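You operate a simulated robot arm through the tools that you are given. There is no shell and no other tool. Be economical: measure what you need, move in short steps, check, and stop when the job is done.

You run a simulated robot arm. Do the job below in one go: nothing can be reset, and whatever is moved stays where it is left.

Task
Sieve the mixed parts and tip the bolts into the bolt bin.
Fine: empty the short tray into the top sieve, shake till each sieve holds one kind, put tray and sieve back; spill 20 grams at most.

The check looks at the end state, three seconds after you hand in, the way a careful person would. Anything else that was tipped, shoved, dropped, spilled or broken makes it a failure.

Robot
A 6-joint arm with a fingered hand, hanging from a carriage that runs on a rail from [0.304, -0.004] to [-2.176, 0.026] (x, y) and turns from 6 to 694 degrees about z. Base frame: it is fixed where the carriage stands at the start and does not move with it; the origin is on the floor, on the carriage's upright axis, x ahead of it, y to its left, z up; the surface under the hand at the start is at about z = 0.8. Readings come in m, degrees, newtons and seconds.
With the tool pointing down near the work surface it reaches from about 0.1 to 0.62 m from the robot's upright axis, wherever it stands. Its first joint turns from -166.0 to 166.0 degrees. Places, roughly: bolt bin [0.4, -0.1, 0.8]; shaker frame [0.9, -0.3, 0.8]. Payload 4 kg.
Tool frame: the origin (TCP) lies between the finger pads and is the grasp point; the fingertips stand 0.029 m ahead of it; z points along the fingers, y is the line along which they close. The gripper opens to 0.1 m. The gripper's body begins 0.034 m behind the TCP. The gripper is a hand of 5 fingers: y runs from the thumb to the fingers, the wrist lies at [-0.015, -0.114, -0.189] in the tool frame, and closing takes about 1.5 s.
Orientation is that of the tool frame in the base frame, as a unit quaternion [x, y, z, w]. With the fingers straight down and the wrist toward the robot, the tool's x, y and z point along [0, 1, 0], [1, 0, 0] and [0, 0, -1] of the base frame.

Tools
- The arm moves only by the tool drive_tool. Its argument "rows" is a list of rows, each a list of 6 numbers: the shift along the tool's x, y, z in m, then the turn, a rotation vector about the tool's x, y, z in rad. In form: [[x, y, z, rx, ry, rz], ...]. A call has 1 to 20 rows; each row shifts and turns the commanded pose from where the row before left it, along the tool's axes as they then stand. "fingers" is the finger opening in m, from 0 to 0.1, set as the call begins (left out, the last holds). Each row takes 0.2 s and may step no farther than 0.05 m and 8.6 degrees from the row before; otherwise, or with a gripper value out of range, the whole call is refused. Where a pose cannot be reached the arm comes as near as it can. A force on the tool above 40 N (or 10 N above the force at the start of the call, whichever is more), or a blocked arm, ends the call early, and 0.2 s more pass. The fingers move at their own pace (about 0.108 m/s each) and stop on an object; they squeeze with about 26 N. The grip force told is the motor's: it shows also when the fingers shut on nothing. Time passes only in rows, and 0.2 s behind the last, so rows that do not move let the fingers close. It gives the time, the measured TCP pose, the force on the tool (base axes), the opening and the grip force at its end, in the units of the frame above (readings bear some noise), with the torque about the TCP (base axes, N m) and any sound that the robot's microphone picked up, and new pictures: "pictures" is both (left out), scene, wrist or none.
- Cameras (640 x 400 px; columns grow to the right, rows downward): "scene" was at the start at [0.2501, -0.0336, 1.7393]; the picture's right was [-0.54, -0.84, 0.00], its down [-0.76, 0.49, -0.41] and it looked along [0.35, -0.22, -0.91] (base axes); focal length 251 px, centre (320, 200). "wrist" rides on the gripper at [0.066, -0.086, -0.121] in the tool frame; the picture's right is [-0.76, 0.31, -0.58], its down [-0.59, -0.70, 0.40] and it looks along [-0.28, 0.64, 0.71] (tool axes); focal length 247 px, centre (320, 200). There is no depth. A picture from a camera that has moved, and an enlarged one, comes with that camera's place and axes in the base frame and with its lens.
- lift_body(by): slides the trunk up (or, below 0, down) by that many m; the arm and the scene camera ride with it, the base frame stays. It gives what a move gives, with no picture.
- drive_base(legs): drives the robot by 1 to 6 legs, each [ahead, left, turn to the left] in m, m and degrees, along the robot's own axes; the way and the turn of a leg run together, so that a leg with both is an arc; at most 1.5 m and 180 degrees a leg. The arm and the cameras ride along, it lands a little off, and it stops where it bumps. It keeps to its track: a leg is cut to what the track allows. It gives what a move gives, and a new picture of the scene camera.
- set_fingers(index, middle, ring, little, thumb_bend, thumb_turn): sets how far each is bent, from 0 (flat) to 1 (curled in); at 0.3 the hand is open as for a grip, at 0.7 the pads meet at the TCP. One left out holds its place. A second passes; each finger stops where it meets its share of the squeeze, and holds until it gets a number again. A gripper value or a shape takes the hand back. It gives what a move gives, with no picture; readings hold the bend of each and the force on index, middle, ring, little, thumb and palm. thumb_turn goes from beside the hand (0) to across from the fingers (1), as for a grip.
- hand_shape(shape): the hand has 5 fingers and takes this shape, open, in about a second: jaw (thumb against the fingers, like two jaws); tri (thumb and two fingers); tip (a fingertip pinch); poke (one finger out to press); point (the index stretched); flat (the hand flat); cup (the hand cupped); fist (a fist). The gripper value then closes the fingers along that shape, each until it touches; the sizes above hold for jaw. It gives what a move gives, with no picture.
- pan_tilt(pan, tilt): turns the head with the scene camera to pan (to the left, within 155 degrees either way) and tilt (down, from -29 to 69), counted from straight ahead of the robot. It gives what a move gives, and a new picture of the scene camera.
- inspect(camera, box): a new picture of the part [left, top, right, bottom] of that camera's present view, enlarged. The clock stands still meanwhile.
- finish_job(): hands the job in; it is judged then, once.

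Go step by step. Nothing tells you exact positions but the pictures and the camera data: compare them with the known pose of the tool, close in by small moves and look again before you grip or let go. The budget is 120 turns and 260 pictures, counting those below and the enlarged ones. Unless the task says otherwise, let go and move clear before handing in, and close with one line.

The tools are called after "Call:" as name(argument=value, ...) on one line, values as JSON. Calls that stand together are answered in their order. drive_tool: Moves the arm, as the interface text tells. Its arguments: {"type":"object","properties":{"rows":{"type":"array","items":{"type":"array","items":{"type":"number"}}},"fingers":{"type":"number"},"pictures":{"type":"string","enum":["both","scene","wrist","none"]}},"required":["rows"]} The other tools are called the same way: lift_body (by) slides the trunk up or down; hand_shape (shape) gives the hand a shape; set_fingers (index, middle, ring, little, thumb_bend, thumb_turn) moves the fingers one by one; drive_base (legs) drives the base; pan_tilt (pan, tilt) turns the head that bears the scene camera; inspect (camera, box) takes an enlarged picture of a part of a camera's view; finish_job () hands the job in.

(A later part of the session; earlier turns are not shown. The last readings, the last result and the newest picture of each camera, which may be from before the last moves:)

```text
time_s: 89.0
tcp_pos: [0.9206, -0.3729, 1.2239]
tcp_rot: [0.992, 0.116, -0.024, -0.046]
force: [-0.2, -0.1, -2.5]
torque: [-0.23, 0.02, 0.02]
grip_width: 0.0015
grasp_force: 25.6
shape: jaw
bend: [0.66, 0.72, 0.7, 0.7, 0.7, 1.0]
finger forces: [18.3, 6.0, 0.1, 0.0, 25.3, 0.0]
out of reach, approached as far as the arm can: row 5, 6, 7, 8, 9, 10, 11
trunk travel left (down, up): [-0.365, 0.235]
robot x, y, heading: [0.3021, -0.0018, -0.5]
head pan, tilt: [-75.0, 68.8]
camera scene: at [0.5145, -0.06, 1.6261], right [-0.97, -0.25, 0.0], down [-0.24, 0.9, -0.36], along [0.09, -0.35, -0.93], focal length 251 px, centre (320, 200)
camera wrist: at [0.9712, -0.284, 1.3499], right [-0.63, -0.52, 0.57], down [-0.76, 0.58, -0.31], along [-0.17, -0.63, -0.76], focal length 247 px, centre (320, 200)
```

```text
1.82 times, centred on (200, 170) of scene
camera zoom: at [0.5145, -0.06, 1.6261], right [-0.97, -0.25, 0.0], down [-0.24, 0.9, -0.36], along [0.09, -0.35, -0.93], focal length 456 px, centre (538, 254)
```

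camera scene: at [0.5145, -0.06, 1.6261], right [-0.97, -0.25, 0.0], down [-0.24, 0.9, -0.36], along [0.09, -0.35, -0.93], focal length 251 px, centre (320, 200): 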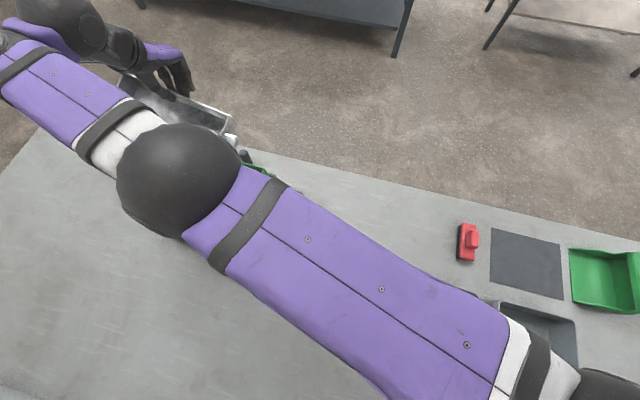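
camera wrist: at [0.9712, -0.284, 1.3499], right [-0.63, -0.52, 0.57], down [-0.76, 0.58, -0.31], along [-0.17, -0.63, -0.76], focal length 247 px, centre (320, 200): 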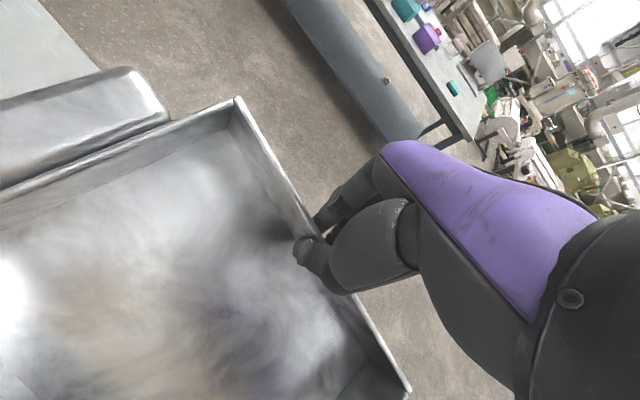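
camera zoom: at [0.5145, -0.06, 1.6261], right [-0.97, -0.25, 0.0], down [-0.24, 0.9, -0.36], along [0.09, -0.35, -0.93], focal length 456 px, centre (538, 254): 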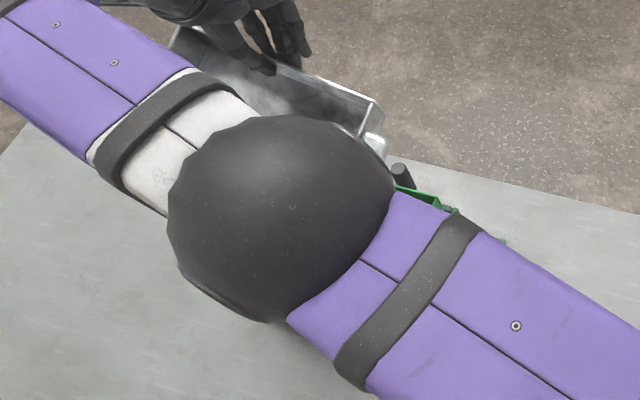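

Call:
drive_base(legs=[[-0.2, 0, 0]])

Call:
drive_tool(rows=[[0, 0, 0, 0.0874, 0.0206, -0.0055], [0, 0, 0, 0.0874, 0.0206, -0.0055], [-0.0389, -0.0092, 0.0025, 0, 0, 0], [-0.0389, -0.0092, 0.0025, 0, 0, 0], [-0.0389, -0.0092, 0.0025, 0, 0, 0], [-0.0389, -0.0092, 0.0025, 0, 0, 0], [-0.0389, -0.0092, 0.0025, 0, 0, 0], [-0.0389, -0.0092, 0.0025, 0, 0, 0], [0, 0, 0, 0, 0, 0]])

Call:
inspect(camera="scene", box=[80, 60, 400, 300])

```text
time_s: 90.6
tcp_pos: [0.7216, -0.3687, 1.2228]
tcp_rot: [0.992, 0.118, -0.024, -0.045]
force: [0.1, 0.4, -3.1]
torque: [-0.2, -0.04, 0.02]
grip_width: 0.0012
grasp_force: 26.3
shape: jaw
bend: [0.66, 0.72, 0.7, 0.7, 0.7, 1.0]
finger forces: [17.6, 6.7, 0.3, 0.0, 25.3, 0.0]
trunk travel left (down, up): [-0.365, 0.235]
robot x, y, heading: [0.1036, -0.0009, -0.2]
head pan, tilt: [-75.0, 68.8]
camera scene: at [0.3151, -0.0572, 1.6261], right [-0.97, -0.25, 0.0], down [-0.24, 0.9, -0.36], along [0.09, -0.35, -0.93], focal length 251 px, centre (320, 200)
```

scene: 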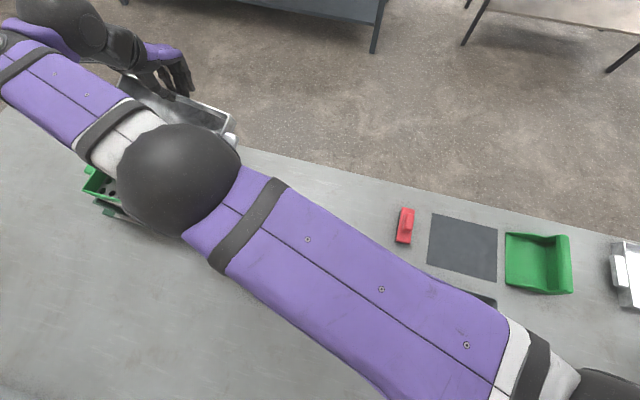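

```text
time_s: 92.6
tcp_pos: [0.6189, -0.4661, 1.229]
tcp_rot: [0.983, 0.12, -0.014, -0.134]
force: [0.4, -0.2, -2.9]
torque: [-0.26, -0.01, 0.04]
grip_width: 0.0016
grasp_force: 26.1
shape: jaw
bend: [0.66, 0.72, 0.7, 0.7, 0.7, 1.0]
finger forces: [17.5, 6.8, 0.5, 0.0, 25.0, 0.0]
out of reach, approached as far as the arm can: row 2, 3, 4, 5, 6, 7, 8
trunk travel left (down, up): [-0.365, 0.235]
robot x, y, heading: [0.1018, -0.0054, -0.2]
head pan, tilt: [-75.0, 68.8]
camera scene: at [0.3151, -0.0573, 1.6261], right [-0.97, -0.25, 0.0], down [-0.24, 0.9, -0.36], along [0.09, -0.35, -0.93], focal length 251 px, centre (320, 200)
camera wrist: at [0.6677, -0.4026, 1.3677], right [-0.63, -0.62, 0.47], down [-0.76, 0.62, -0.2], along [-0.17, -0.48, -0.86], focal length 247 px, centre (320, 200)
```

scene: 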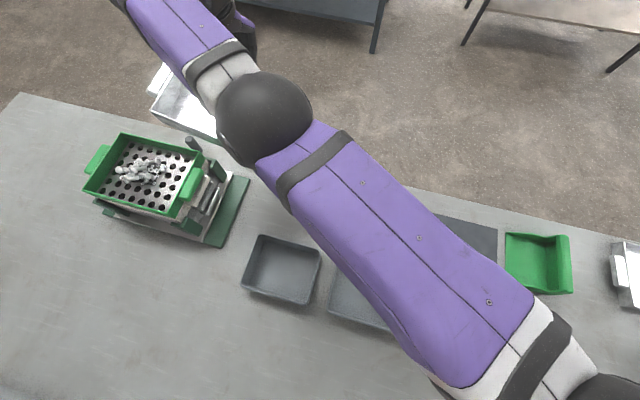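
wrist: 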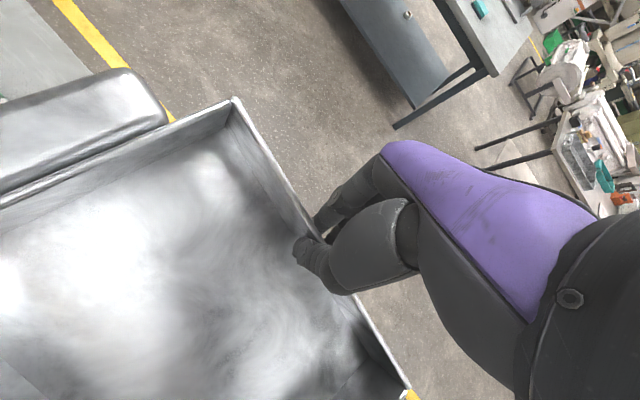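

```text
1.67 times, centred on (240, 180) of scene
camera zoom: at [0.3151, -0.0573, 1.6261], right [-0.97, -0.25, 0.0], down [-0.24, 0.9, -0.36], along [0.09, -0.35, -0.93], focal length 418 px, centre (453, 233)
```

zoom: 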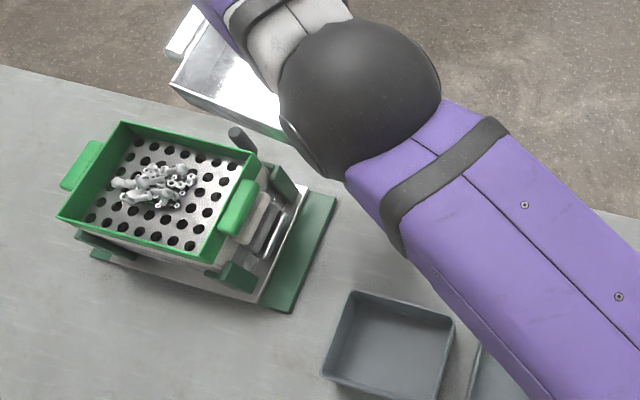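

Call:
drive_tool(rows=[[-0.0333, -0.006, 0.0327, 0, 0, 0], [-0.0333, -0.006, 0.0327, 0, 0, 0], [-0.0333, -0.006, 0.0327, 0, 0, 0], [-0.0333, -0.006, 0.0327, 0, 0, 0], [-0.0333, -0.006, 0.0327, 0, 0, 0], [-0.0333, -0.006, 0.0327, 0, 0, 0], [0, 0.0117, 0.0435, 0, 0, 0], [0, 0.0117, 0.0435, 0, 0, 0], [0, 0, 0, 0, 0, 0]])

Call:
inspect(camera="scene", box=[160, 100, 400, 300])

```text
time_s: 94.6
tcp_pos: [0.4722, -0.5032, 0.9319]
tcp_rot: [0.984, 0.12, -0.013, -0.133]
force: [-0.5, -0.8, -3.4]
torque: [-0.26, -0.01, -0.02]
grip_width: 0.0013
grasp_force: 26.0
shape: jaw
bend: [0.66, 0.72, 0.7, 0.7, 0.7, 1.0]
finger forces: [17.2, 6.3, 0.4, 0.1, 24.3, 0.0]
out of reach, approached as far as the arm can: row 1, 2, 3, 4, 5, 6
trunk travel left (down, up): [-0.365, 0.235]
robot x, y, heading: [0.1014, -0.001, -0.4]
head pan, tilt: [-75.0, 68.8]
camera scene: at [0.3151, -0.0571, 1.6261], right [-0.97, -0.25, 0.0], down [-0.24, 0.9, -0.36], along [0.09, -0.35, -0.93], focal length 251 px, centre (320, 200)
camera wrist: at [0.523, -0.4392, 1.0723], right [-0.63, -0.62, 0.47], down [-0.76, 0.62, -0.2], along [-0.17, -0.48, -0.86], focal length 247 px, centre (320, 200)
```

scene: 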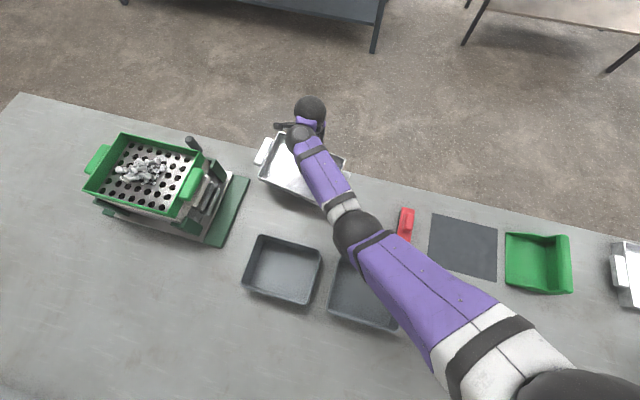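
wrist: 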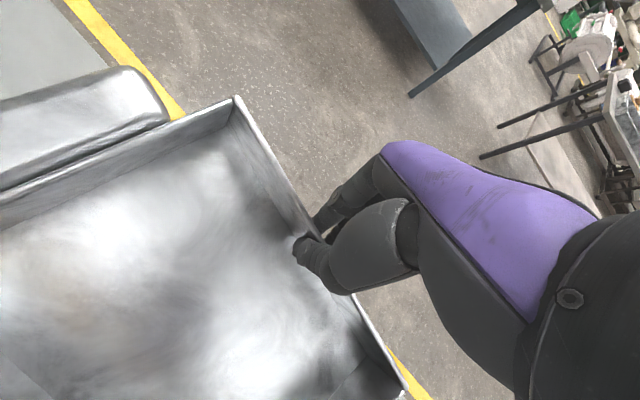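

```text
2.00 times, centred on (280, 200) of scene
camera zoom: at [0.3151, -0.0571, 1.6261], right [-0.97, -0.25, 0.0], down [-0.24, 0.9, -0.36], along [0.09, -0.35, -0.93], focal length 502 px, centre (400, 200)
```

zoom: 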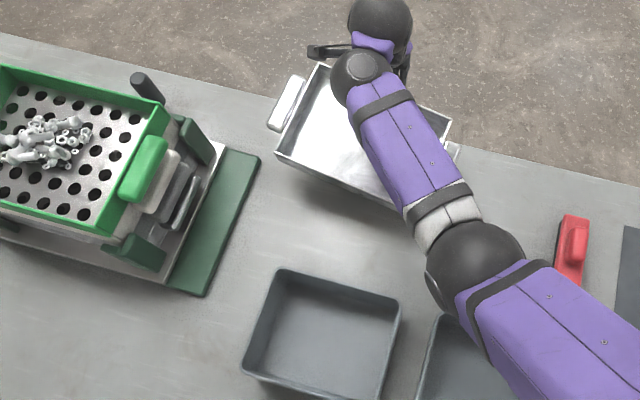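

Call:
drive_tool(rows=[[0, 0, 0, 0, -0.0273, -0.1014], [0, 0, 0, 0, -0.0273, -0.1014], [-0.0085, -0.0442, 0.0119, 0, 0, 0], [-0.0085, -0.0442, 0.0119, 0, 0, 0], [0, 0, 0, 0, 0, 0]], pictures="scene")

Call:
inspect(camera="scene", box=[160, 100, 400, 300])

```text
time_s: 95.8
tcp_pos: [0.4213, -0.4301, 0.933]
tcp_rot: [0.966, 0.222, -0.026, -0.132]
force: [-0.6, 0.0, -3.7]
torque: [-0.24, -0.06, 0.02]
grip_width: 0.0013
grasp_force: 26.1
shape: jaw
bend: [0.66, 0.72, 0.7, 0.7, 0.7, 1.0]
finger forces: [16.8, 6.7, 0.5, 0.1, 24.6, 0.0]
trunk travel left (down, up): [-0.365, 0.235]
robot x, y, heading: [0.0981, 0.0008, -0.1]
head pan, tilt: [-75.0, 68.8]
camera scene: at [0.3152, -0.0571, 1.6261], right [-0.97, -0.25, 0.0], down [-0.24, 0.9, -0.36], along [0.09, -0.35, -0.93], focal length 251 px, centre (320, 200)
```

scene: 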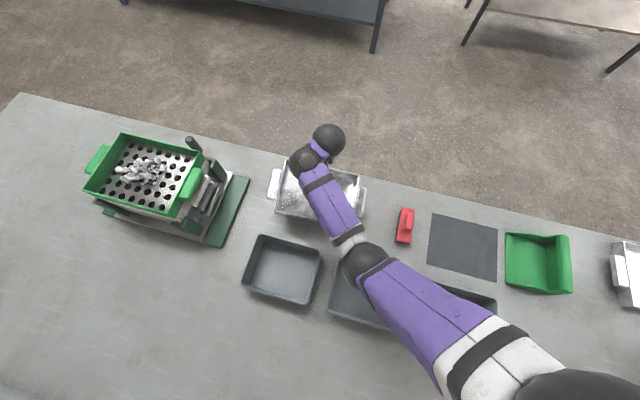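

```text
2.00 times, centred on (280, 200) of scene
camera zoom: at [0.3152, -0.0571, 1.6261], right [-0.97, -0.25, 0.0], down [-0.24, 0.9, -0.36], along [0.09, -0.35, -0.93], focal length 502 px, centre (400, 200)
```

zoom: 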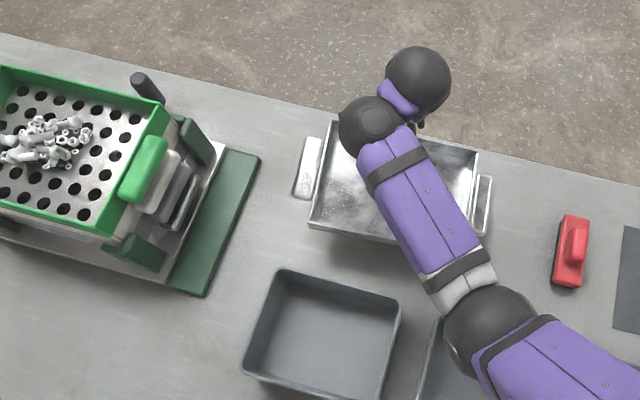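

Call:
drive_tool(rows=[[0, 0, 0, 0, 0.0104, 0.0386], [0, 0.0091, 0.0338, 0, 0, 0], [0, 0.0052, 0.0193, 0, 0, 0], [0, 0.0026, 0.0097, 0, 0, 0], [0, 0.0021, 0.0077, 0, 0, 0], [0, 0.0016, 0.0058, 0, 0, 0], [0, 0.001, 0.0039, 0, 0, 0], [0, 0, 0, 0, 0, 0]], pictures="scene")

Call:
inspect(camera="scene", box=[220, 120, 380, 260])

```text
time_s: 97.6
tcp_pos: [0.419, -0.4281, 0.8509]
tcp_rot: [0.97, 0.204, -0.024, -0.132]
force: [0.5, -0.5, -2.1]
torque: [-0.06, 0.14, 0.07]
grip_width: 0.0015
grasp_force: 25.8
shape: jaw
bend: [0.66, 0.72, 0.7, 0.7, 0.7, 0.99]
finger forces: [14.6, 7.2, 0.9, 0.0, 22.3, 0.0]
trunk travel left (down, up): [-0.365, 0.235]
robot x, y, heading: [0.0991, 0.0004, -0.3]
head pan, tilt: [-75.0, 68.8]
camera scene: at [0.3152, -0.0573, 1.6261], right [-0.97, -0.25, 0.0], down [-0.24, 0.9, -0.36], along [0.09, -0.35, -0.93], focal length 251 px, centre (320, 200)
```

scene: 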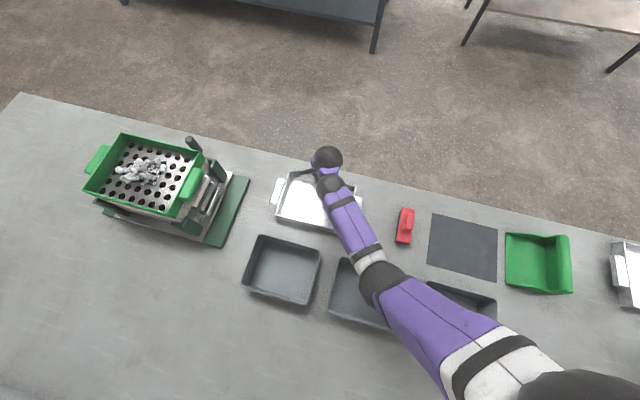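

```text
2.86 times, centred on (300, 190) of scene
camera zoom: at [0.3152, -0.0573, 1.6261], right [-0.97, -0.25, 0.0], down [-0.24, 0.9, -0.36], along [0.09, -0.35, -0.93], focal length 717 px, centre (377, 229)
```

zoom: 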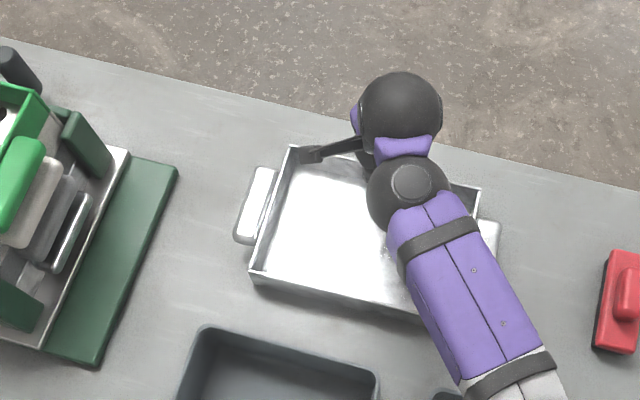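

Call:
drive_tool(rows=[[0, 0.0005, 0.0019, 0, 0, 0], [0, 0, 0, 0, 0, 0]], pictures="none")

Call:
drive_tool(rows=[[0, 0, 0, 0, 0, 0], [0, 0, 0, 0, 0, 0], [0, 0, 0, 0, 0, 0], [0, 0, 0, 0, 0, 0], [0, -0.0026, -0.0097, 0, 0, 0], [0, -0.0052, -0.0193, 0, 0, 0], [0, -0.0104, -0.0386, 0, 0, 0], [0, -0.0104, -0.0386, 0, 0, 0], [0, -0.0104, -0.0386, 0, 0, 0]], fingers=0.06)

Call:
inspect(camera="scene", box=[220, 120, 380, 260])

Call:
inspect(camera="scene", box=[70, 110, 270, 260])

```text
time_s: 98.2
tcp_pos: [0.418, -0.4285, 0.8487]
tcp_rot: [0.97, 0.203, -0.023, -0.132]
force: [-0.4, -0.6, -0.7]
torque: [-0.06, 0.13, 0.07]
grip_width: 0.0015
grasp_force: 25.8
shape: jaw
bend: [0.66, 0.73, 0.7, 0.7, 0.7, 0.99]
finger forces: [14.5, 7.7, 0.8, 0.1, 22.6, 0.0]
trunk travel left (down, up): [-0.365, 0.235]
robot x, y, heading: [0.1008, -0.0005, -0.3]
head pan, tilt: [-75.0, 68.8]
```

```text
time_s: 100.2
tcp_pos: [0.4329, -0.4521, 0.9628]
tcp_rot: [0.97, 0.203, -0.022, -0.131]
force: [-0.2, 0.5, -0.2]
torque: [-0.01, 0.0, 0.01]
grip_width: 0.06
grasp_force: 0.1
shape: jaw
bend: [0.39, 0.39, 0.73, 0.45, 0.3, 1.0]
finger forces: [0.0, 0.0, 0.0, 0.0, 0.0, 0.0]
out of reach, approached as far as the arm can: row 8, 9
trunk travel left (down, up): [-0.365, 0.235]
robot x, y, heading: [0.1038, 0.0004, -0.4]
head pan, tilt: [-75.0, 68.8]
camera scene: at [0.3153, -0.0573, 1.6262], right [-0.97, -0.25, 0.0], down [-0.24, 0.9, -0.36], along [0.09, -0.35, -0.93], focal length 251 px, centre (320, 200)
camera wrist: at [0.4702, -0.3803, 1.1027], right [-0.52, -0.72, 0.47], down [-0.85, 0.48, -0.21], along [-0.08, -0.51, -0.86], focal length 247 px, centre (320, 200)
```

scene: 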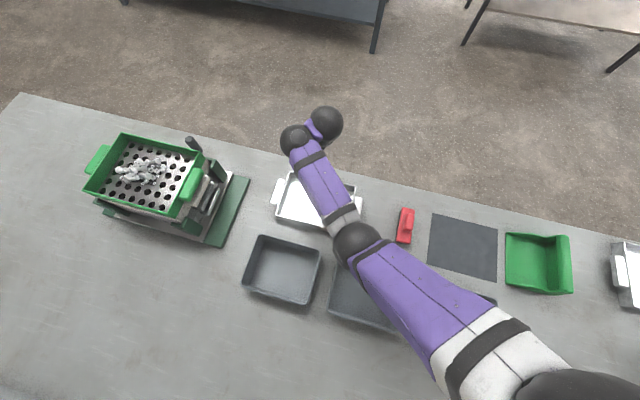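
wrist: 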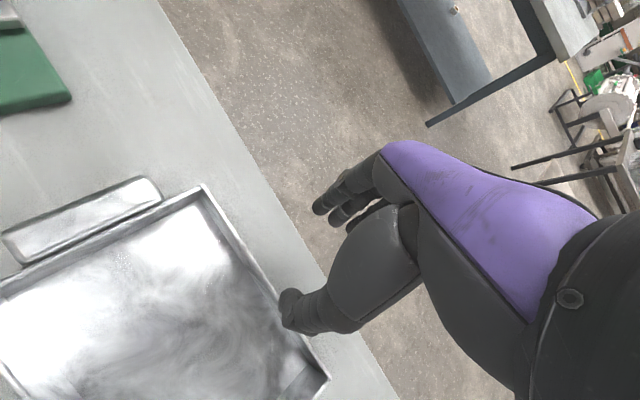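

```text
2.86 times, centred on (300, 190) of scene
camera zoom: at [0.3153, -0.0573, 1.6262], right [-0.97, -0.25, 0.0], down [-0.24, 0.9, -0.36], along [0.09, -0.35, -0.93], focal length 717 px, centre (377, 229)
```

zoom: 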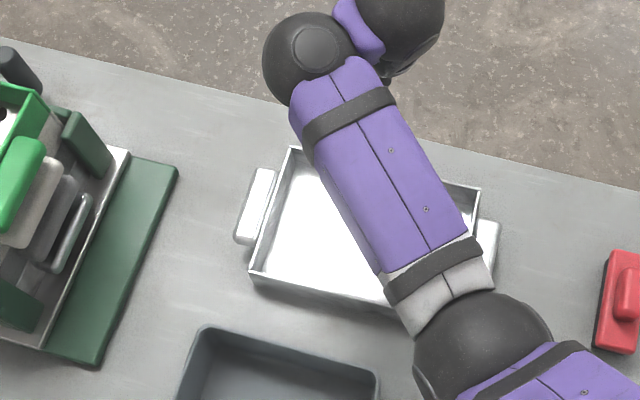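

```text
2.67 times, centred on (170, 185) of scene
camera zoom: at [0.3153, -0.0573, 1.6262], right [-0.97, -0.25, 0.0], down [-0.24, 0.9, -0.36], along [0.09, -0.35, -0.93], focal length 669 px, centre (720, 240)
```

zoom: 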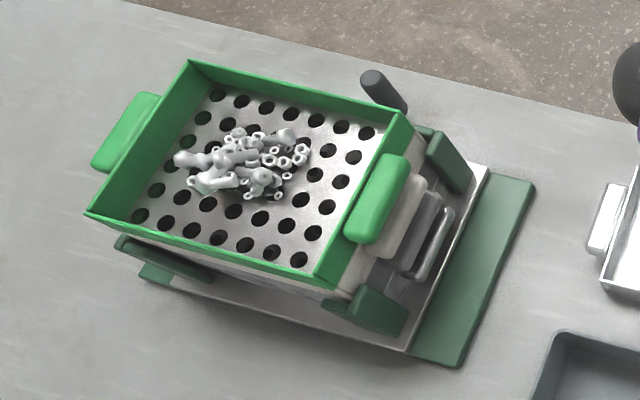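

Call:
drive_tool(rows=[[0, 0, 0, 0, -0.0377, -0.14], [0, 0, 0, 0, -0.0377, -0.14], [0, 0, 0, 0, -0.0377, -0.14], [0, 0, 0, 0, -0.0377, -0.14], [0, 0, 0, 0, -0.0377, -0.14], [0, 0, 0, -0.13, 0, 0], [0, 0, 0, -0.13, 0, 0], [0, 0, -0.04, 0, 0, 0], [0, 0, -0.04, 0, 0, 0]], pictures="none")

Call:
drive_base(legs=[[0.21, 0, 0]])

Call:
drive_tool(rows=[[0, 0, 0, 0, 0, 0]], pictures="wrist")

```text
time_s: 101.1
tcp_pos: [0.4303, -0.4299, 0.9651]
tcp_rot: [0.9, 0.416, -0.052, -0.121]
force: [0.8, -7.7, -17.5]
torque: [-0.58, 0.09, -0.08]
grip_width: 0.0602
grasp_force: 0.1
shape: jaw
bend: [0.39, 0.39, 0.73, 0.45, 0.3, 1.0]
finger forces: [0.0, 0.1, 0.0, 0.0, 0.0, 0.1]
out of reach, approached as far as the arm can: row 2, 3, 4
trunk travel left (down, up): [-0.365, 0.235]
robot x, y, heading: [0.1025, -0.0009, -0.1]
head pan, tilt: [-75.0, 68.8]
stopped in row 4: the force on the tool passed its limit at 204 N (the readings are from after the stop); the commanded pose is now the measured one
```

```text
time_s: 102.8
tcp_pos: [0.6338, -0.4313, 0.9659]
tcp_rot: [0.898, 0.419, -0.051, -0.121]
force: [21.1, -10.2, -25.0]
torque: [-0.73, 3.29, -1.91]
grip_width: 0.0599
grasp_force: 0.1
shape: jaw
bend: [0.39, 0.39, 0.73, 0.45, 0.3, 1.0]
finger forces: [0.0, 0.1, 0.0, 0.0, 0.0, 0.0]
trunk travel left (down, up): [-0.365, 0.235]
robot x, y, heading: [0.2987, -0.0036, 0.2]
head pan, tilt: [-75.0, 68.8]
camera scene: at [0.5149, -0.0585, 1.6261], right [-0.97, -0.26, 0.0], down [-0.24, 0.9, -0.36], along [0.09, -0.35, -0.93], focal length 251 px, centre (320, 200)
```

scene: 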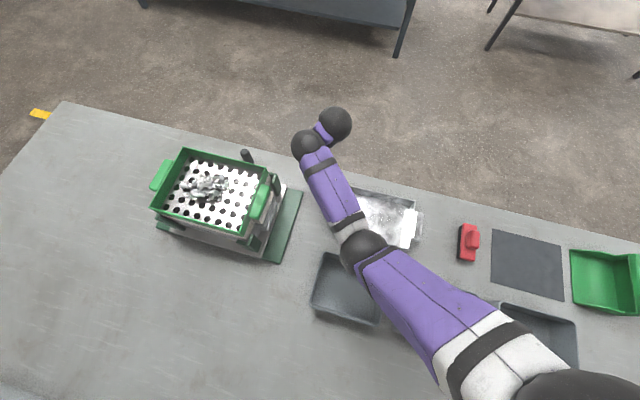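

```text
time_s: 103.2
tcp_pos: [0.6329, -0.4335, 0.9653]
tcp_rot: [0.899, 0.419, -0.052, -0.121]
force: [8.8, -7.2, -13.8]
torque: [-0.17, 1.26, -0.72]
grip_width: 0.0595
grasp_force: 0.1
shape: jaw
bend: [0.39, 0.39, 0.73, 0.45, 0.3, 1.0]
finger forces: [0.1, 0.0, 0.0, 0.0, 0.0, 0.1]
trunk travel left (down, up): [-0.365, 0.235]
robot x, y, heading: [0.299, -0.0021, 0.0]
head pan, tilt: [-75.0, 68.8]
camera wrist: at [0.6347, -0.3499, 1.1054], right [-0.15, -0.87, 0.47], down [-0.98, 0.06, -0.21], along [0.15, -0.49, -0.86], focal length 247 px, centre (320, 200)
```

wrist: 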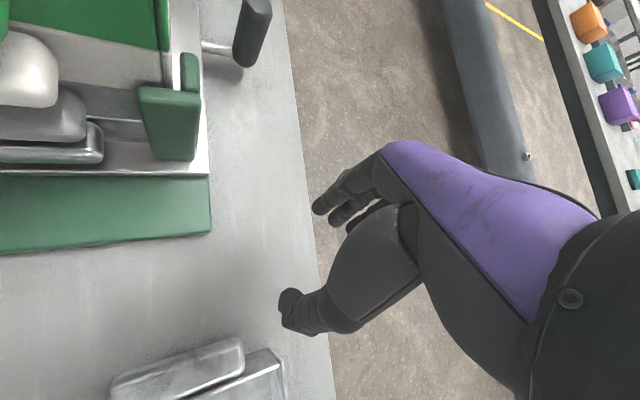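

Call:
inspect(camera="scene", box=[280, 150, 560, 360])

Call:
inspect(camera="wrist", box=[80, 280, 340, 400])

```text
1.90 times, centred on (420, 255) of scene
camera zoom: at [0.5149, -0.0585, 1.6261], right [-0.97, -0.26, 0.0], down [-0.24, 0.9, -0.36], along [0.09, -0.35, -0.93], focal length 478 px, centre (130, 95)
```

zoom: 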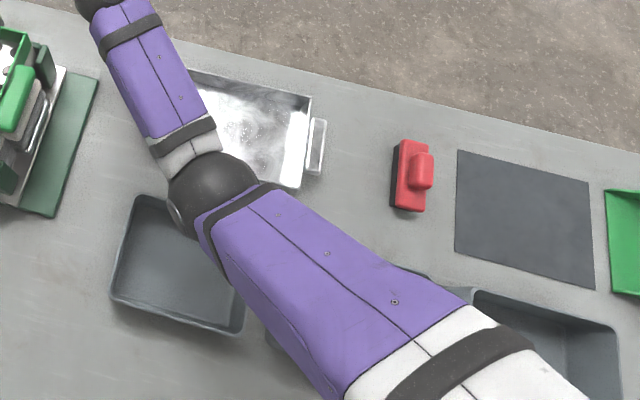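

```text
2.46 times, centred on (210, 340) of wrist
camera zoom: at [0.6347, -0.3499, 1.1054], right [-0.15, -0.87, 0.47], down [-0.98, 0.06, -0.21], along [0.15, -0.49, -0.86], focal length 608 px, centre (591, -145)
```

zoom: 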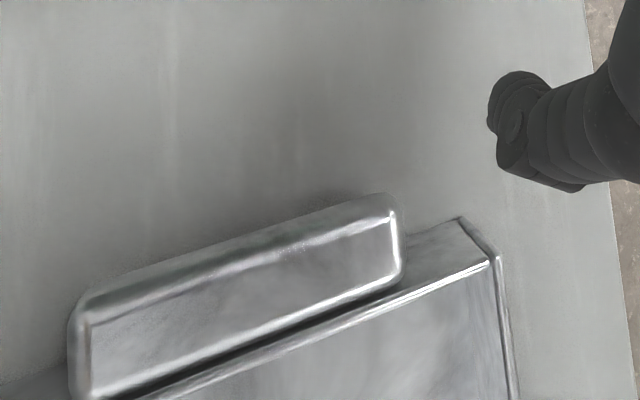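

Call:
lift_body(by=0.15)

Call:
drive_tool(rows=[[0, 0, 0, 0, 0, 0]], pictures="both")

Call:
inspect(camera="scene", box=[280, 150, 600, 360])

```text
time_s: 104.9
tcp_pos: [0.6345, -0.4323, 1.1165]
tcp_rot: [0.899, 0.418, -0.051, -0.121]
force: [15.5, -7.8, -22.6]
torque: [-0.88, 2.51, -1.46]
grip_width: 0.06
grasp_force: 0.2
shape: jaw
bend: [0.39, 0.39, 0.73, 0.45, 0.3, 1.0]
finger forces: [0.0, 0.0, 0.0, 0.1, 0.0, 0.1]
trunk travel left (down, up): [-0.515, 0.085]
robot x, y, heading: [0.2975, -0.0004, 0.1]
head pan, tilt: [-75.0, 68.8]
```

```text
time_s: 105.3
tcp_pos: [0.6336, -0.432, 1.1156]
tcp_rot: [0.898, 0.419, -0.052, -0.122]
force: [16.9, -8.0, -23.0]
torque: [-0.91, 2.5, -1.48]
grip_width: 0.06
grasp_force: 0.1
shape: jaw
bend: [0.39, 0.39, 0.73, 0.45, 0.3, 1.0]
finger forces: [0.0, 0.1, 0.0, 0.1, 0.0, 0.1]
trunk travel left (down, up): [-0.515, 0.085]
robot x, y, heading: [0.2977, -0.0026, 0.0]
head pan, tilt: [-75.0, 68.8]
camera scene: at [0.5149, -0.0585, 1.7761], right [-0.97, -0.26, 0.0], down [-0.24, 0.9, -0.36], along [0.09, -0.35, -0.93], focal length 251 px, centre (320, 200)
camera wrist: at [0.6347, -0.3498, 1.2555], right [-0.15, -0.87, 0.47], down [-0.98, 0.06, -0.21], along [0.15, -0.49, -0.86], focal length 247 px, centre (320, 200)
```

scene: 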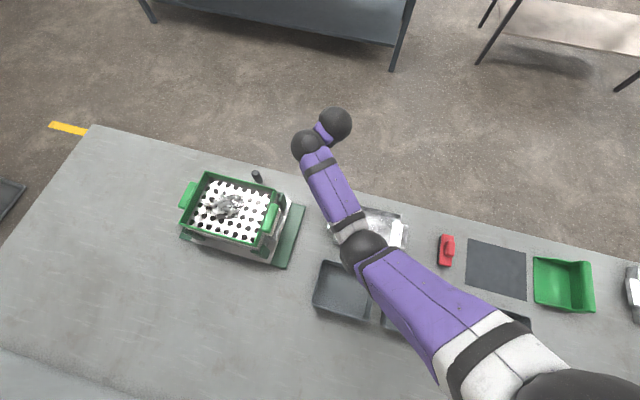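
wrist: 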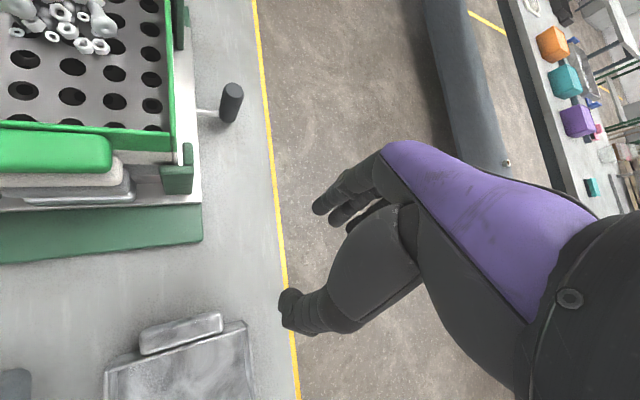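

```text
1.90 times, centred on (440, 255) of scene
camera zoom: at [0.5149, -0.0585, 1.7761], right [-0.97, -0.26, 0.0], down [-0.24, 0.9, -0.36], along [0.09, -0.35, -0.93], focal length 478 px, centre (91, 95)
```

zoom: 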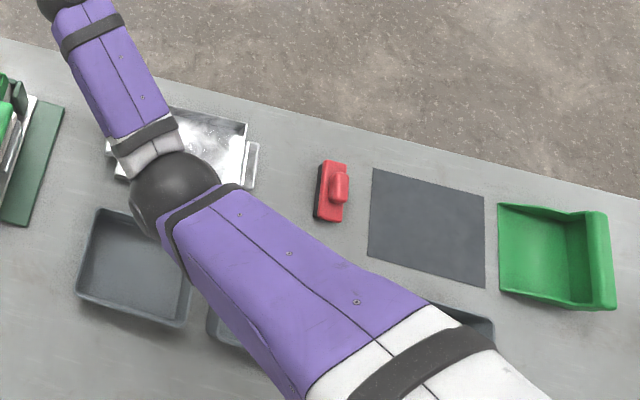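

Call:
drive_tool(rows=[[0, 0.029, -0.0078, 0, 0, 0], [0, 0.029, -0.0078, 0, 0, 0], [0, 0.029, -0.0078, -0.087, 0, 0], [0, 0.03, -0.005, -0.087, 0, 0], [0, 0.03, -0.002, -0.086, 0, 0], [0, 0, 0, 0, 0, 0]], pictures="none")

```text
time_s: 106.7
tcp_pos: [0.7066, -0.4998, 1.1343]
tcp_rot: [0.915, 0.399, -0.06, -0.021]
force: [0.2, -0.4, -0.2]
torque: [0.03, -0.02, -0.01]
grip_width: 0.0601
grasp_force: 0.1
shape: jaw
bend: [0.39, 0.39, 0.73, 0.45, 0.3, 1.0]
finger forces: [0.0, 0.1, 0.1, 0.1, 0.1, 0.1]
out of reach, approached as far as the arm can: row 1, 2, 3, 4
trunk travel left (down, up): [-0.515, 0.085]
robot x, y, heading: [0.2982, -0.0074, 0.2]
head pan, tilt: [-75.0, 68.8]
```

Call:
drive_tool(rows=[[0, 0, 0, -0.086, 0.093, 0.004], [0.04, 0.0175, 0, 0, 0, 0], [0.04, 0.0175, 0, 0, 0, 0], [0.04, 0.0175, 0, 0, 0, 0], [0.04, 0.0175, 0, 0, 0, 0], [0, 0, 0, 0, 0, 0]], pictures="none")

Call:
lift_body(by=-0.12)

Call:
drive_tool(rows=[[0, 0, 0, 0, 0, 0]], pictures="both")

Call:
inspect(camera="wrist", box=[60, 160, 420, 400])

```text
time_s: 108.1
tcp_pos: [0.8669, -0.4312, 1.133]
tcp_rot: [0.917, 0.398, 0.002, -0.002]
force: [-0.5, 0.2, -0.2]
torque: [-0.04, 0.03, 0.05]
grip_width: 0.06
grasp_force: 0.0
shape: jaw
bend: [0.39, 0.39, 0.73, 0.45, 0.3, 1.0]
finger forces: [0.0, 0.1, 0.0, 0.1, 0.1, 0.0]
trunk travel left (down, up): [-0.515, 0.085]
robot x, y, heading: [0.3008, -0.0027, -0.0]
head pan, tilt: [-75.0, 68.8]
```

```text
time_s: 109.6
tcp_pos: [0.8671, -0.4305, 1.0136]
tcp_rot: [0.918, 0.398, 0.001, -0.001]
force: [-0.6, -0.8, -0.1]
torque: [-0.02, 0.01, -0.01]
grip_width: 0.0602
grasp_force: 0.0
shape: jaw
bend: [0.39, 0.39, 0.73, 0.45, 0.3, 1.0]
finger forces: [0.0, 0.0, 0.0, 0.0, 0.1, 0.1]
trunk travel left (down, up): [-0.395, 0.205]
robot x, y, heading: [0.3021, -0.006, 0.0]
head pan, tilt: [-75.0, 68.8]
```

```text
time_s: 110.0
tcp_pos: [0.8658, -0.4315, 1.014]
tcp_rot: [0.917, 0.398, 0.001, -0.001]
force: [-0.1, -0.5, 0.1]
torque: [-0.01, 0.02, 0.02]
grip_width: 0.06
grasp_force: 0.0
shape: jaw
bend: [0.39, 0.39, 0.73, 0.45, 0.3, 1.0]
finger forces: [0.0, 0.0, 0.0, 0.1, 0.1, 0.0]
trunk travel left (down, up): [-0.395, 0.205]
robot x, y, heading: [0.3001, -0.0027, 0.3]
head pan, tilt: [-75.0, 68.8]
camera scene: at [0.5149, -0.0585, 1.6562], right [-0.97, -0.26, 0.0], down [-0.24, 0.9, -0.36], along [0.09, -0.35, -0.93], focal length 251 px, centre (320, 200)
camera wrist: at [0.8483, -0.3251, 1.1351], right [-0.29, -0.76, 0.57], down [-0.92, 0.05, -0.4], along [0.28, -0.64, -0.71], focal length 247 px, centre (320, 200)
```

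scene: 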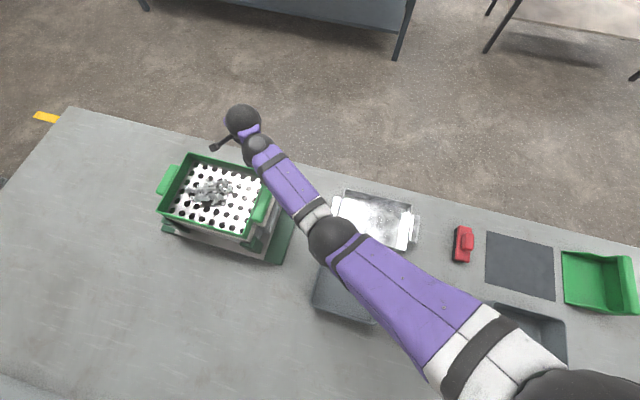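
wrist: 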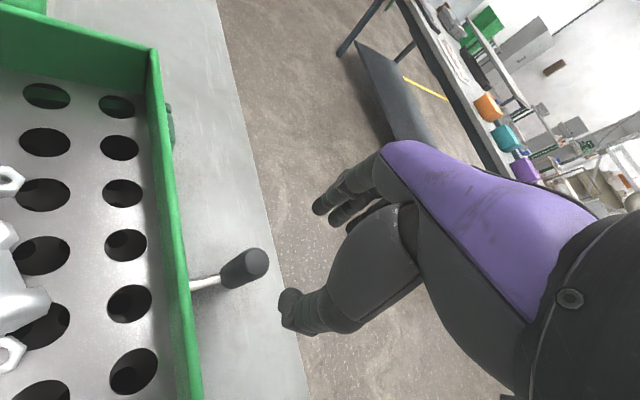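

```text
1.67 times, centred on (240, 280) of wrist
camera zoom: at [0.8483, -0.3251, 1.1351], right [-0.29, -0.76, 0.57], down [-0.92, 0.05, -0.4], along [0.28, -0.64, -0.71], focal length 412 px, centre (453, 67)
```

zoom: 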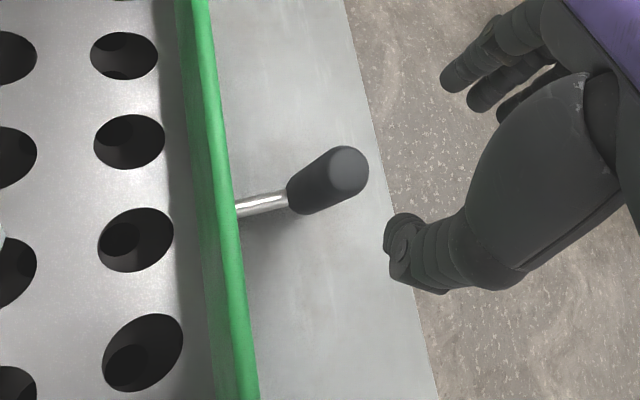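

Call:
drive_tool(rows=[[0.0078, 0.0119, 0, 0, 0, 0], [0, 0, 0, 0, 0, 0]], pictures="none")

Call:
lift_body(by=-0.1)

Call:
drive_tool(rows=[[0, 0, 0, 0, 0, 0]], pictures="both")

Call:
inspect(camera="scene", box=[130, 60, 350, 280])

```text
time_s: 110.6
tcp_pos: [0.8822, -0.4329, 1.0142]
tcp_rot: [0.917, 0.398, 0.001, -0.001]
force: [-0.1, 0.0, -0.3]
torque: [0.0, 0.03, -0.04]
grip_width: 0.06
grasp_force: 0.0
shape: jaw
bend: [0.39, 0.39, 0.73, 0.45, 0.3, 1.0]
finger forces: [0.1, 0.0, 0.0, 0.0, 0.1, 0.1]
trunk travel left (down, up): [-0.395, 0.205]
robot x, y, heading: [0.2953, -0.0064, 0.1]
head pan, tilt: [-75.0, 68.8]
```

```text
time_s: 112.0
tcp_pos: [0.8817, -0.4329, 0.9148]
tcp_rot: [0.918, 0.398, 0.001, -0.002]
force: [0.2, -0.4, -0.8]
torque: [0.0, -0.01, -0.04]
grip_width: 0.0603
grasp_force: 0.1
shape: jaw
bend: [0.39, 0.39, 0.73, 0.45, 0.3, 1.0]
finger forces: [0.0, 0.0, 0.1, 0.0, 0.0, 0.0]
trunk travel left (down, up): [-0.295, 0.305]
robot x, y, heading: [0.3013, -0.005, 0.1]
head pan, tilt: [-75.0, 68.8]
```

```text
time_s: 112.4
tcp_pos: [0.8822, -0.4336, 0.9148]
tcp_rot: [0.917, 0.398, 0.001, -0.001]
force: [-0.4, 0.1, -0.9]
torque: [0.03, 0.01, -0.01]
grip_width: 0.0599
grasp_force: 0.2
shape: jaw
bend: [0.39, 0.39, 0.73, 0.45, 0.3, 1.0]
finger forces: [0.1, 0.0, 0.0, 0.0, 0.0, 0.0]
trunk travel left (down, up): [-0.295, 0.305]
robot x, y, heading: [0.3005, -0.0036, 0.0]
head pan, tilt: [-75.0, 68.8]
camera scene: at [0.5149, -0.0585, 1.5562], right [-0.97, -0.26, 0.0], down [-0.24, 0.9, -0.36], along [0.09, -0.35, -0.93], focal length 251 px, centre (320, 200)
camera wrist: at [0.8633, -0.3274, 1.0357], right [-0.29, -0.76, 0.57], down [-0.92, 0.05, -0.4], along [0.28, -0.64, -0.71], focal length 247 px, centre (320, 200)
```

scene: 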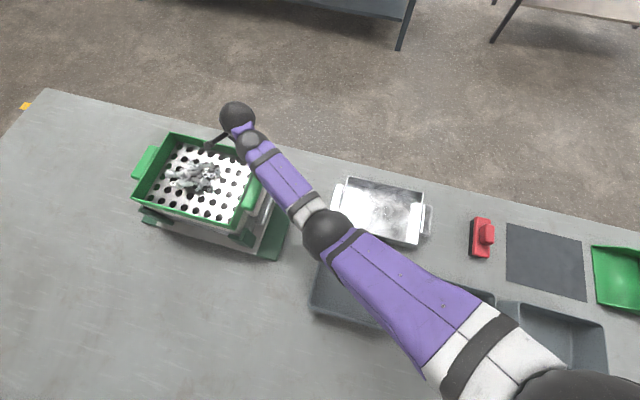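
wrist: 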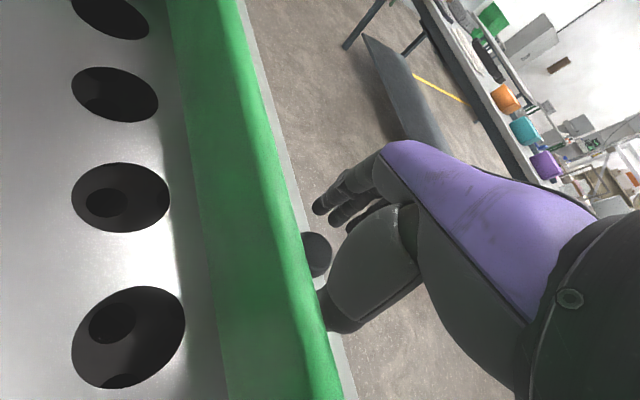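

```text
1.82 times, centred on (240, 170) of scene
camera zoom: at [0.5149, -0.0585, 1.5562], right [-0.97, -0.26, 0.0], down [-0.24, 0.9, -0.36], along [0.09, -0.35, -0.93], focal length 456 px, centre (466, 254)
```

zoom: 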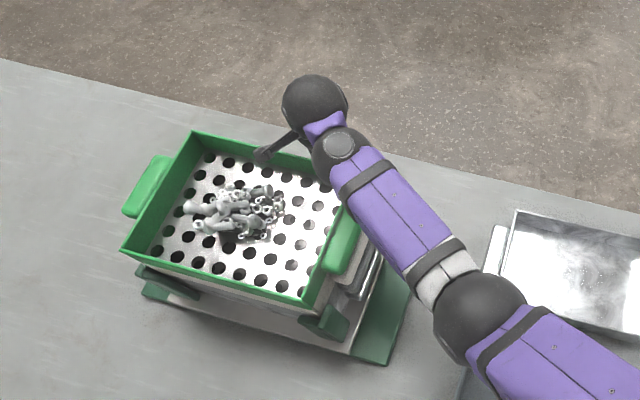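

Call:
drive_tool(rows=[[0, 0, 0.01, 0, 0, 0], [0, 0, 0.01, 0, 0, 0], [0, 0, 0, 0, 0, 0]], pictures="none")

Call:
drive_tool(rows=[[0, 0, 0, 0, 0, 0], [0, 0, 0, 0, 0, 0], [0, 0, 0, 0, 0, 0], [0, 0, 0, 0, 0, 0], [0, 0, 0, 0, 0, 0], [0, 0, 0, 0, 0, 0], [0, 0, 0, 0, 0, 0]], fingers=0.0, pictures="wrist")

Call:
inspect(camera="scene", box=[130, 60, 350, 280])

```text
time_s: 113.2
tcp_pos: [0.8816, -0.4348, 0.8954]
tcp_rot: [0.917, 0.399, 0.002, -0.002]
force: [0.5, 0.5, -0.5]
torque: [0.0, 0.0, 0.02]
grip_width: 0.0601
grasp_force: 0.1
shape: jaw
bend: [0.39, 0.39, 0.73, 0.45, 0.3, 1.0]
finger forces: [0.0, 0.0, 0.0, 0.0, 0.1, 0.0]
trunk travel left (down, up): [-0.295, 0.305]
robot x, y, heading: [0.3019, -0.0059, 0.1]
head pan, tilt: [-75.0, 68.8]
```

```text
time_s: 114.8
tcp_pos: [0.8809, -0.4338, 0.8949]
tcp_rot: [0.918, 0.397, 0.001, -0.001]
force: [-0.3, 1.5, -0.8]
torque: [-0.01, -0.01, 0.02]
grip_width: 0.0231
grasp_force: 26.4
shape: jaw
bend: [0.63, 0.63, 0.7, 0.69, 0.43, 1.0]
finger forces: [14.0, 6.9, 0.0, 0.0, 22.8, 0.0]
trunk travel left (down, up): [-0.295, 0.305]
robot x, y, heading: [0.301, -0.0043, -0.2]
head pan, tilt: [-75.0, 68.8]
camera wrist: at [0.8629, -0.3279, 1.0158], right [-0.29, -0.76, 0.57], down [-0.92, 0.05, -0.4], along [0.28, -0.64, -0.71], focal length 247 px, centre (320, 200)
```

wrist: 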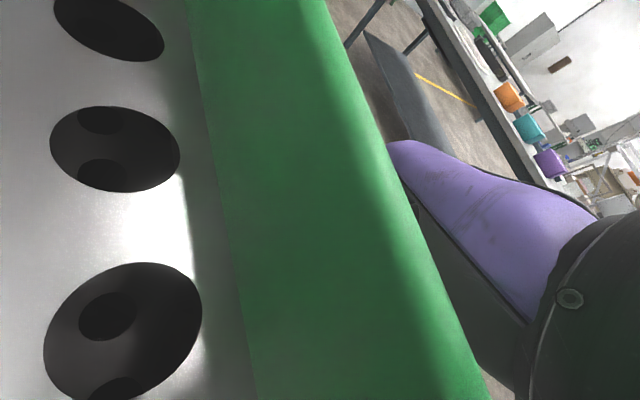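

```text
1.82 times, centred on (240, 170) of scene
camera zoom: at [0.5149, -0.0583, 1.5561], right [-0.97, -0.26, 0.0], down [-0.24, 0.9, -0.36], along [0.09, -0.35, -0.93], focal length 456 px, centre (466, 254)
```

zoom: 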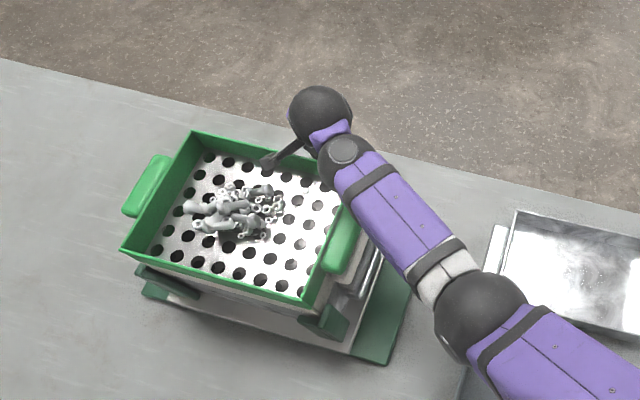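

Call:
drive_tool(rows=[[-0.0034, -0.00365, 0, 0, 0, 0], [-0.0034, -0.00365, 0, 0, 0, 0], [-0.0034, -0.00365, 0, 0, 0, 0], [-0.0034, -0.00365, 0, 0, 0, 0]], pictures="scene")

Call:
inspect(camera="scene", box=[130, 60, 350, 280])

```text
time_s: 115.8
tcp_pos: [0.8631, -0.4325, 0.8942]
tcp_rot: [0.917, 0.399, 0.001, -0.001]
force: [1.1, 0.4, -1.0]
torque: [0.01, -0.01, 0.01]
grip_width: 0.0229
grasp_force: 26.2
shape: jaw
bend: [0.63, 0.63, 0.7, 0.69, 0.43, 1.0]
finger forces: [14.4, 7.7, 0.0, 0.0, 22.8, 0.0]
trunk travel left (down, up): [-0.295, 0.305]
robot x, y, heading: [0.2983, -0.0018, 0.4]
head pan, tilt: [-75.0, 68.8]
camera scene: at [0.5149, -0.0584, 1.5562], right [-0.97, -0.26, 0.0], down [-0.24, 0.9, -0.36], along [0.09, -0.35, -0.93], focal length 251 px, centre (320, 200)
```

scene: 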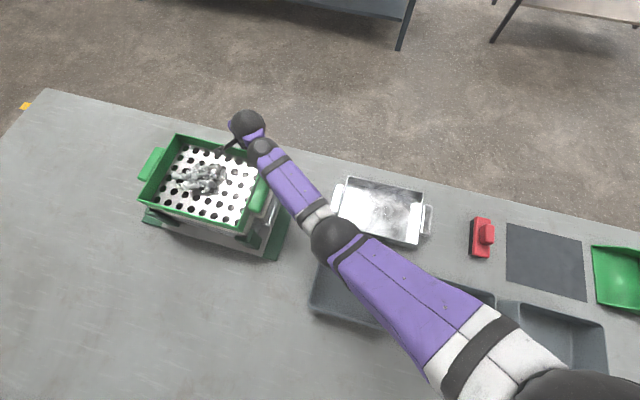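

```text
1.82 times, centred on (240, 170) of scene
camera zoom: at [0.5149, -0.0584, 1.5562], right [-0.97, -0.26, 0.0], down [-0.24, 0.9, -0.36], along [0.09, -0.35, -0.93], focal length 456 px, centre (466, 254)
```

zoom: 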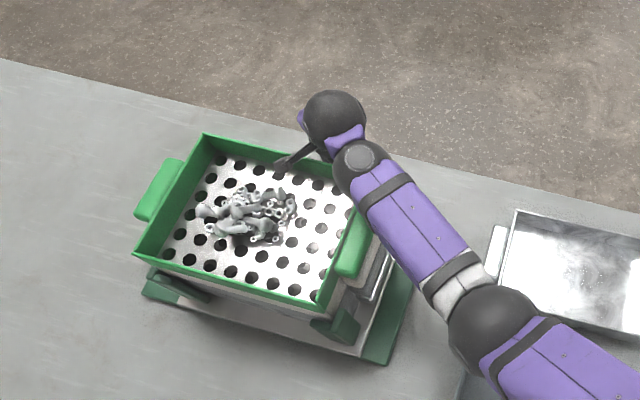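

Call:
drive_tool(rows=[[0.0102, 0.011, 0, 0, 0, 0], [-0.0205, -0.0219, 0, 0, 0, 0], [0.0205, 0.0219, 0, 0, 0, 0], [-0.0205, -0.0219, 0, 0, 0, 0], [0.0205, 0.0219, 0, 0, 0, 0], [-0.0205, -0.0219, 0, 0, 0, 0], [0.0205, 0.0219, 0, 0, 0, 0], [-0.0205, -0.0219, 0, 0, 0, 0], [0.0205, 0.0219, 0, 0, 0, 0], [-0.0205, -0.0219, 0, 0, 0, 0], [0.0205, 0.0219, 0, 0, 0, 0], [-0.0205, -0.0219, 0, 0, 0, 0], [0.0205, 0.0219, 0, 0, 0, 0], [-0.0205, -0.0219, 0, 0, 0, 0], [0.0205, 0.0219, 0, 0, 0, 0], [-0.0205, -0.0219, 0, 0, 0, 0], [0.0205, 0.0219, 0, 0, 0, 0], [0, 0, 0, 0, 0, 0]], pictures="none")

Call:
inspect(camera="scene", box=[130, 110, 290, 260])

```text
time_s: 119.6
tcp_pos: [0.8781, -0.4337, 0.8945]
tcp_rot: [0.917, 0.398, 0.001, -0.002]
force: [-0.2, 7.5, 3.9]
torque: [0.17, 0.03, 0.06]
grip_width: 0.0239
grasp_force: 25.8
shape: jaw
bend: [0.63, 0.63, 0.7, 0.69, 0.42, 1.0]
finger forces: [15.6, 7.9, 0.0, 0.1, 26.6, 0.0]
trunk travel left (down, up): [-0.295, 0.305]
robot x, y, heading: [0.2984, -0.0036, -0.0]
head pan, tilt: [-75.0, 68.8]
```

```text
2.67 times, centred on (210, 185) of scene
camera zoom: at [0.5151, -0.0578, 1.5562], right [-0.97, -0.26, 0.0], down [-0.24, 0.9, -0.36], along [0.09, -0.35, -0.93], focal length 669 px, centre (613, 240)
```

zoom: 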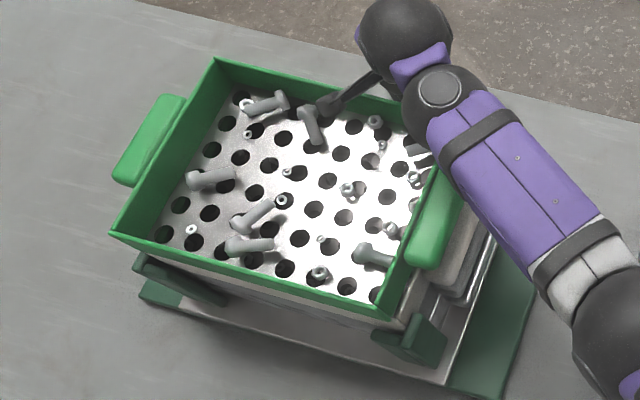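

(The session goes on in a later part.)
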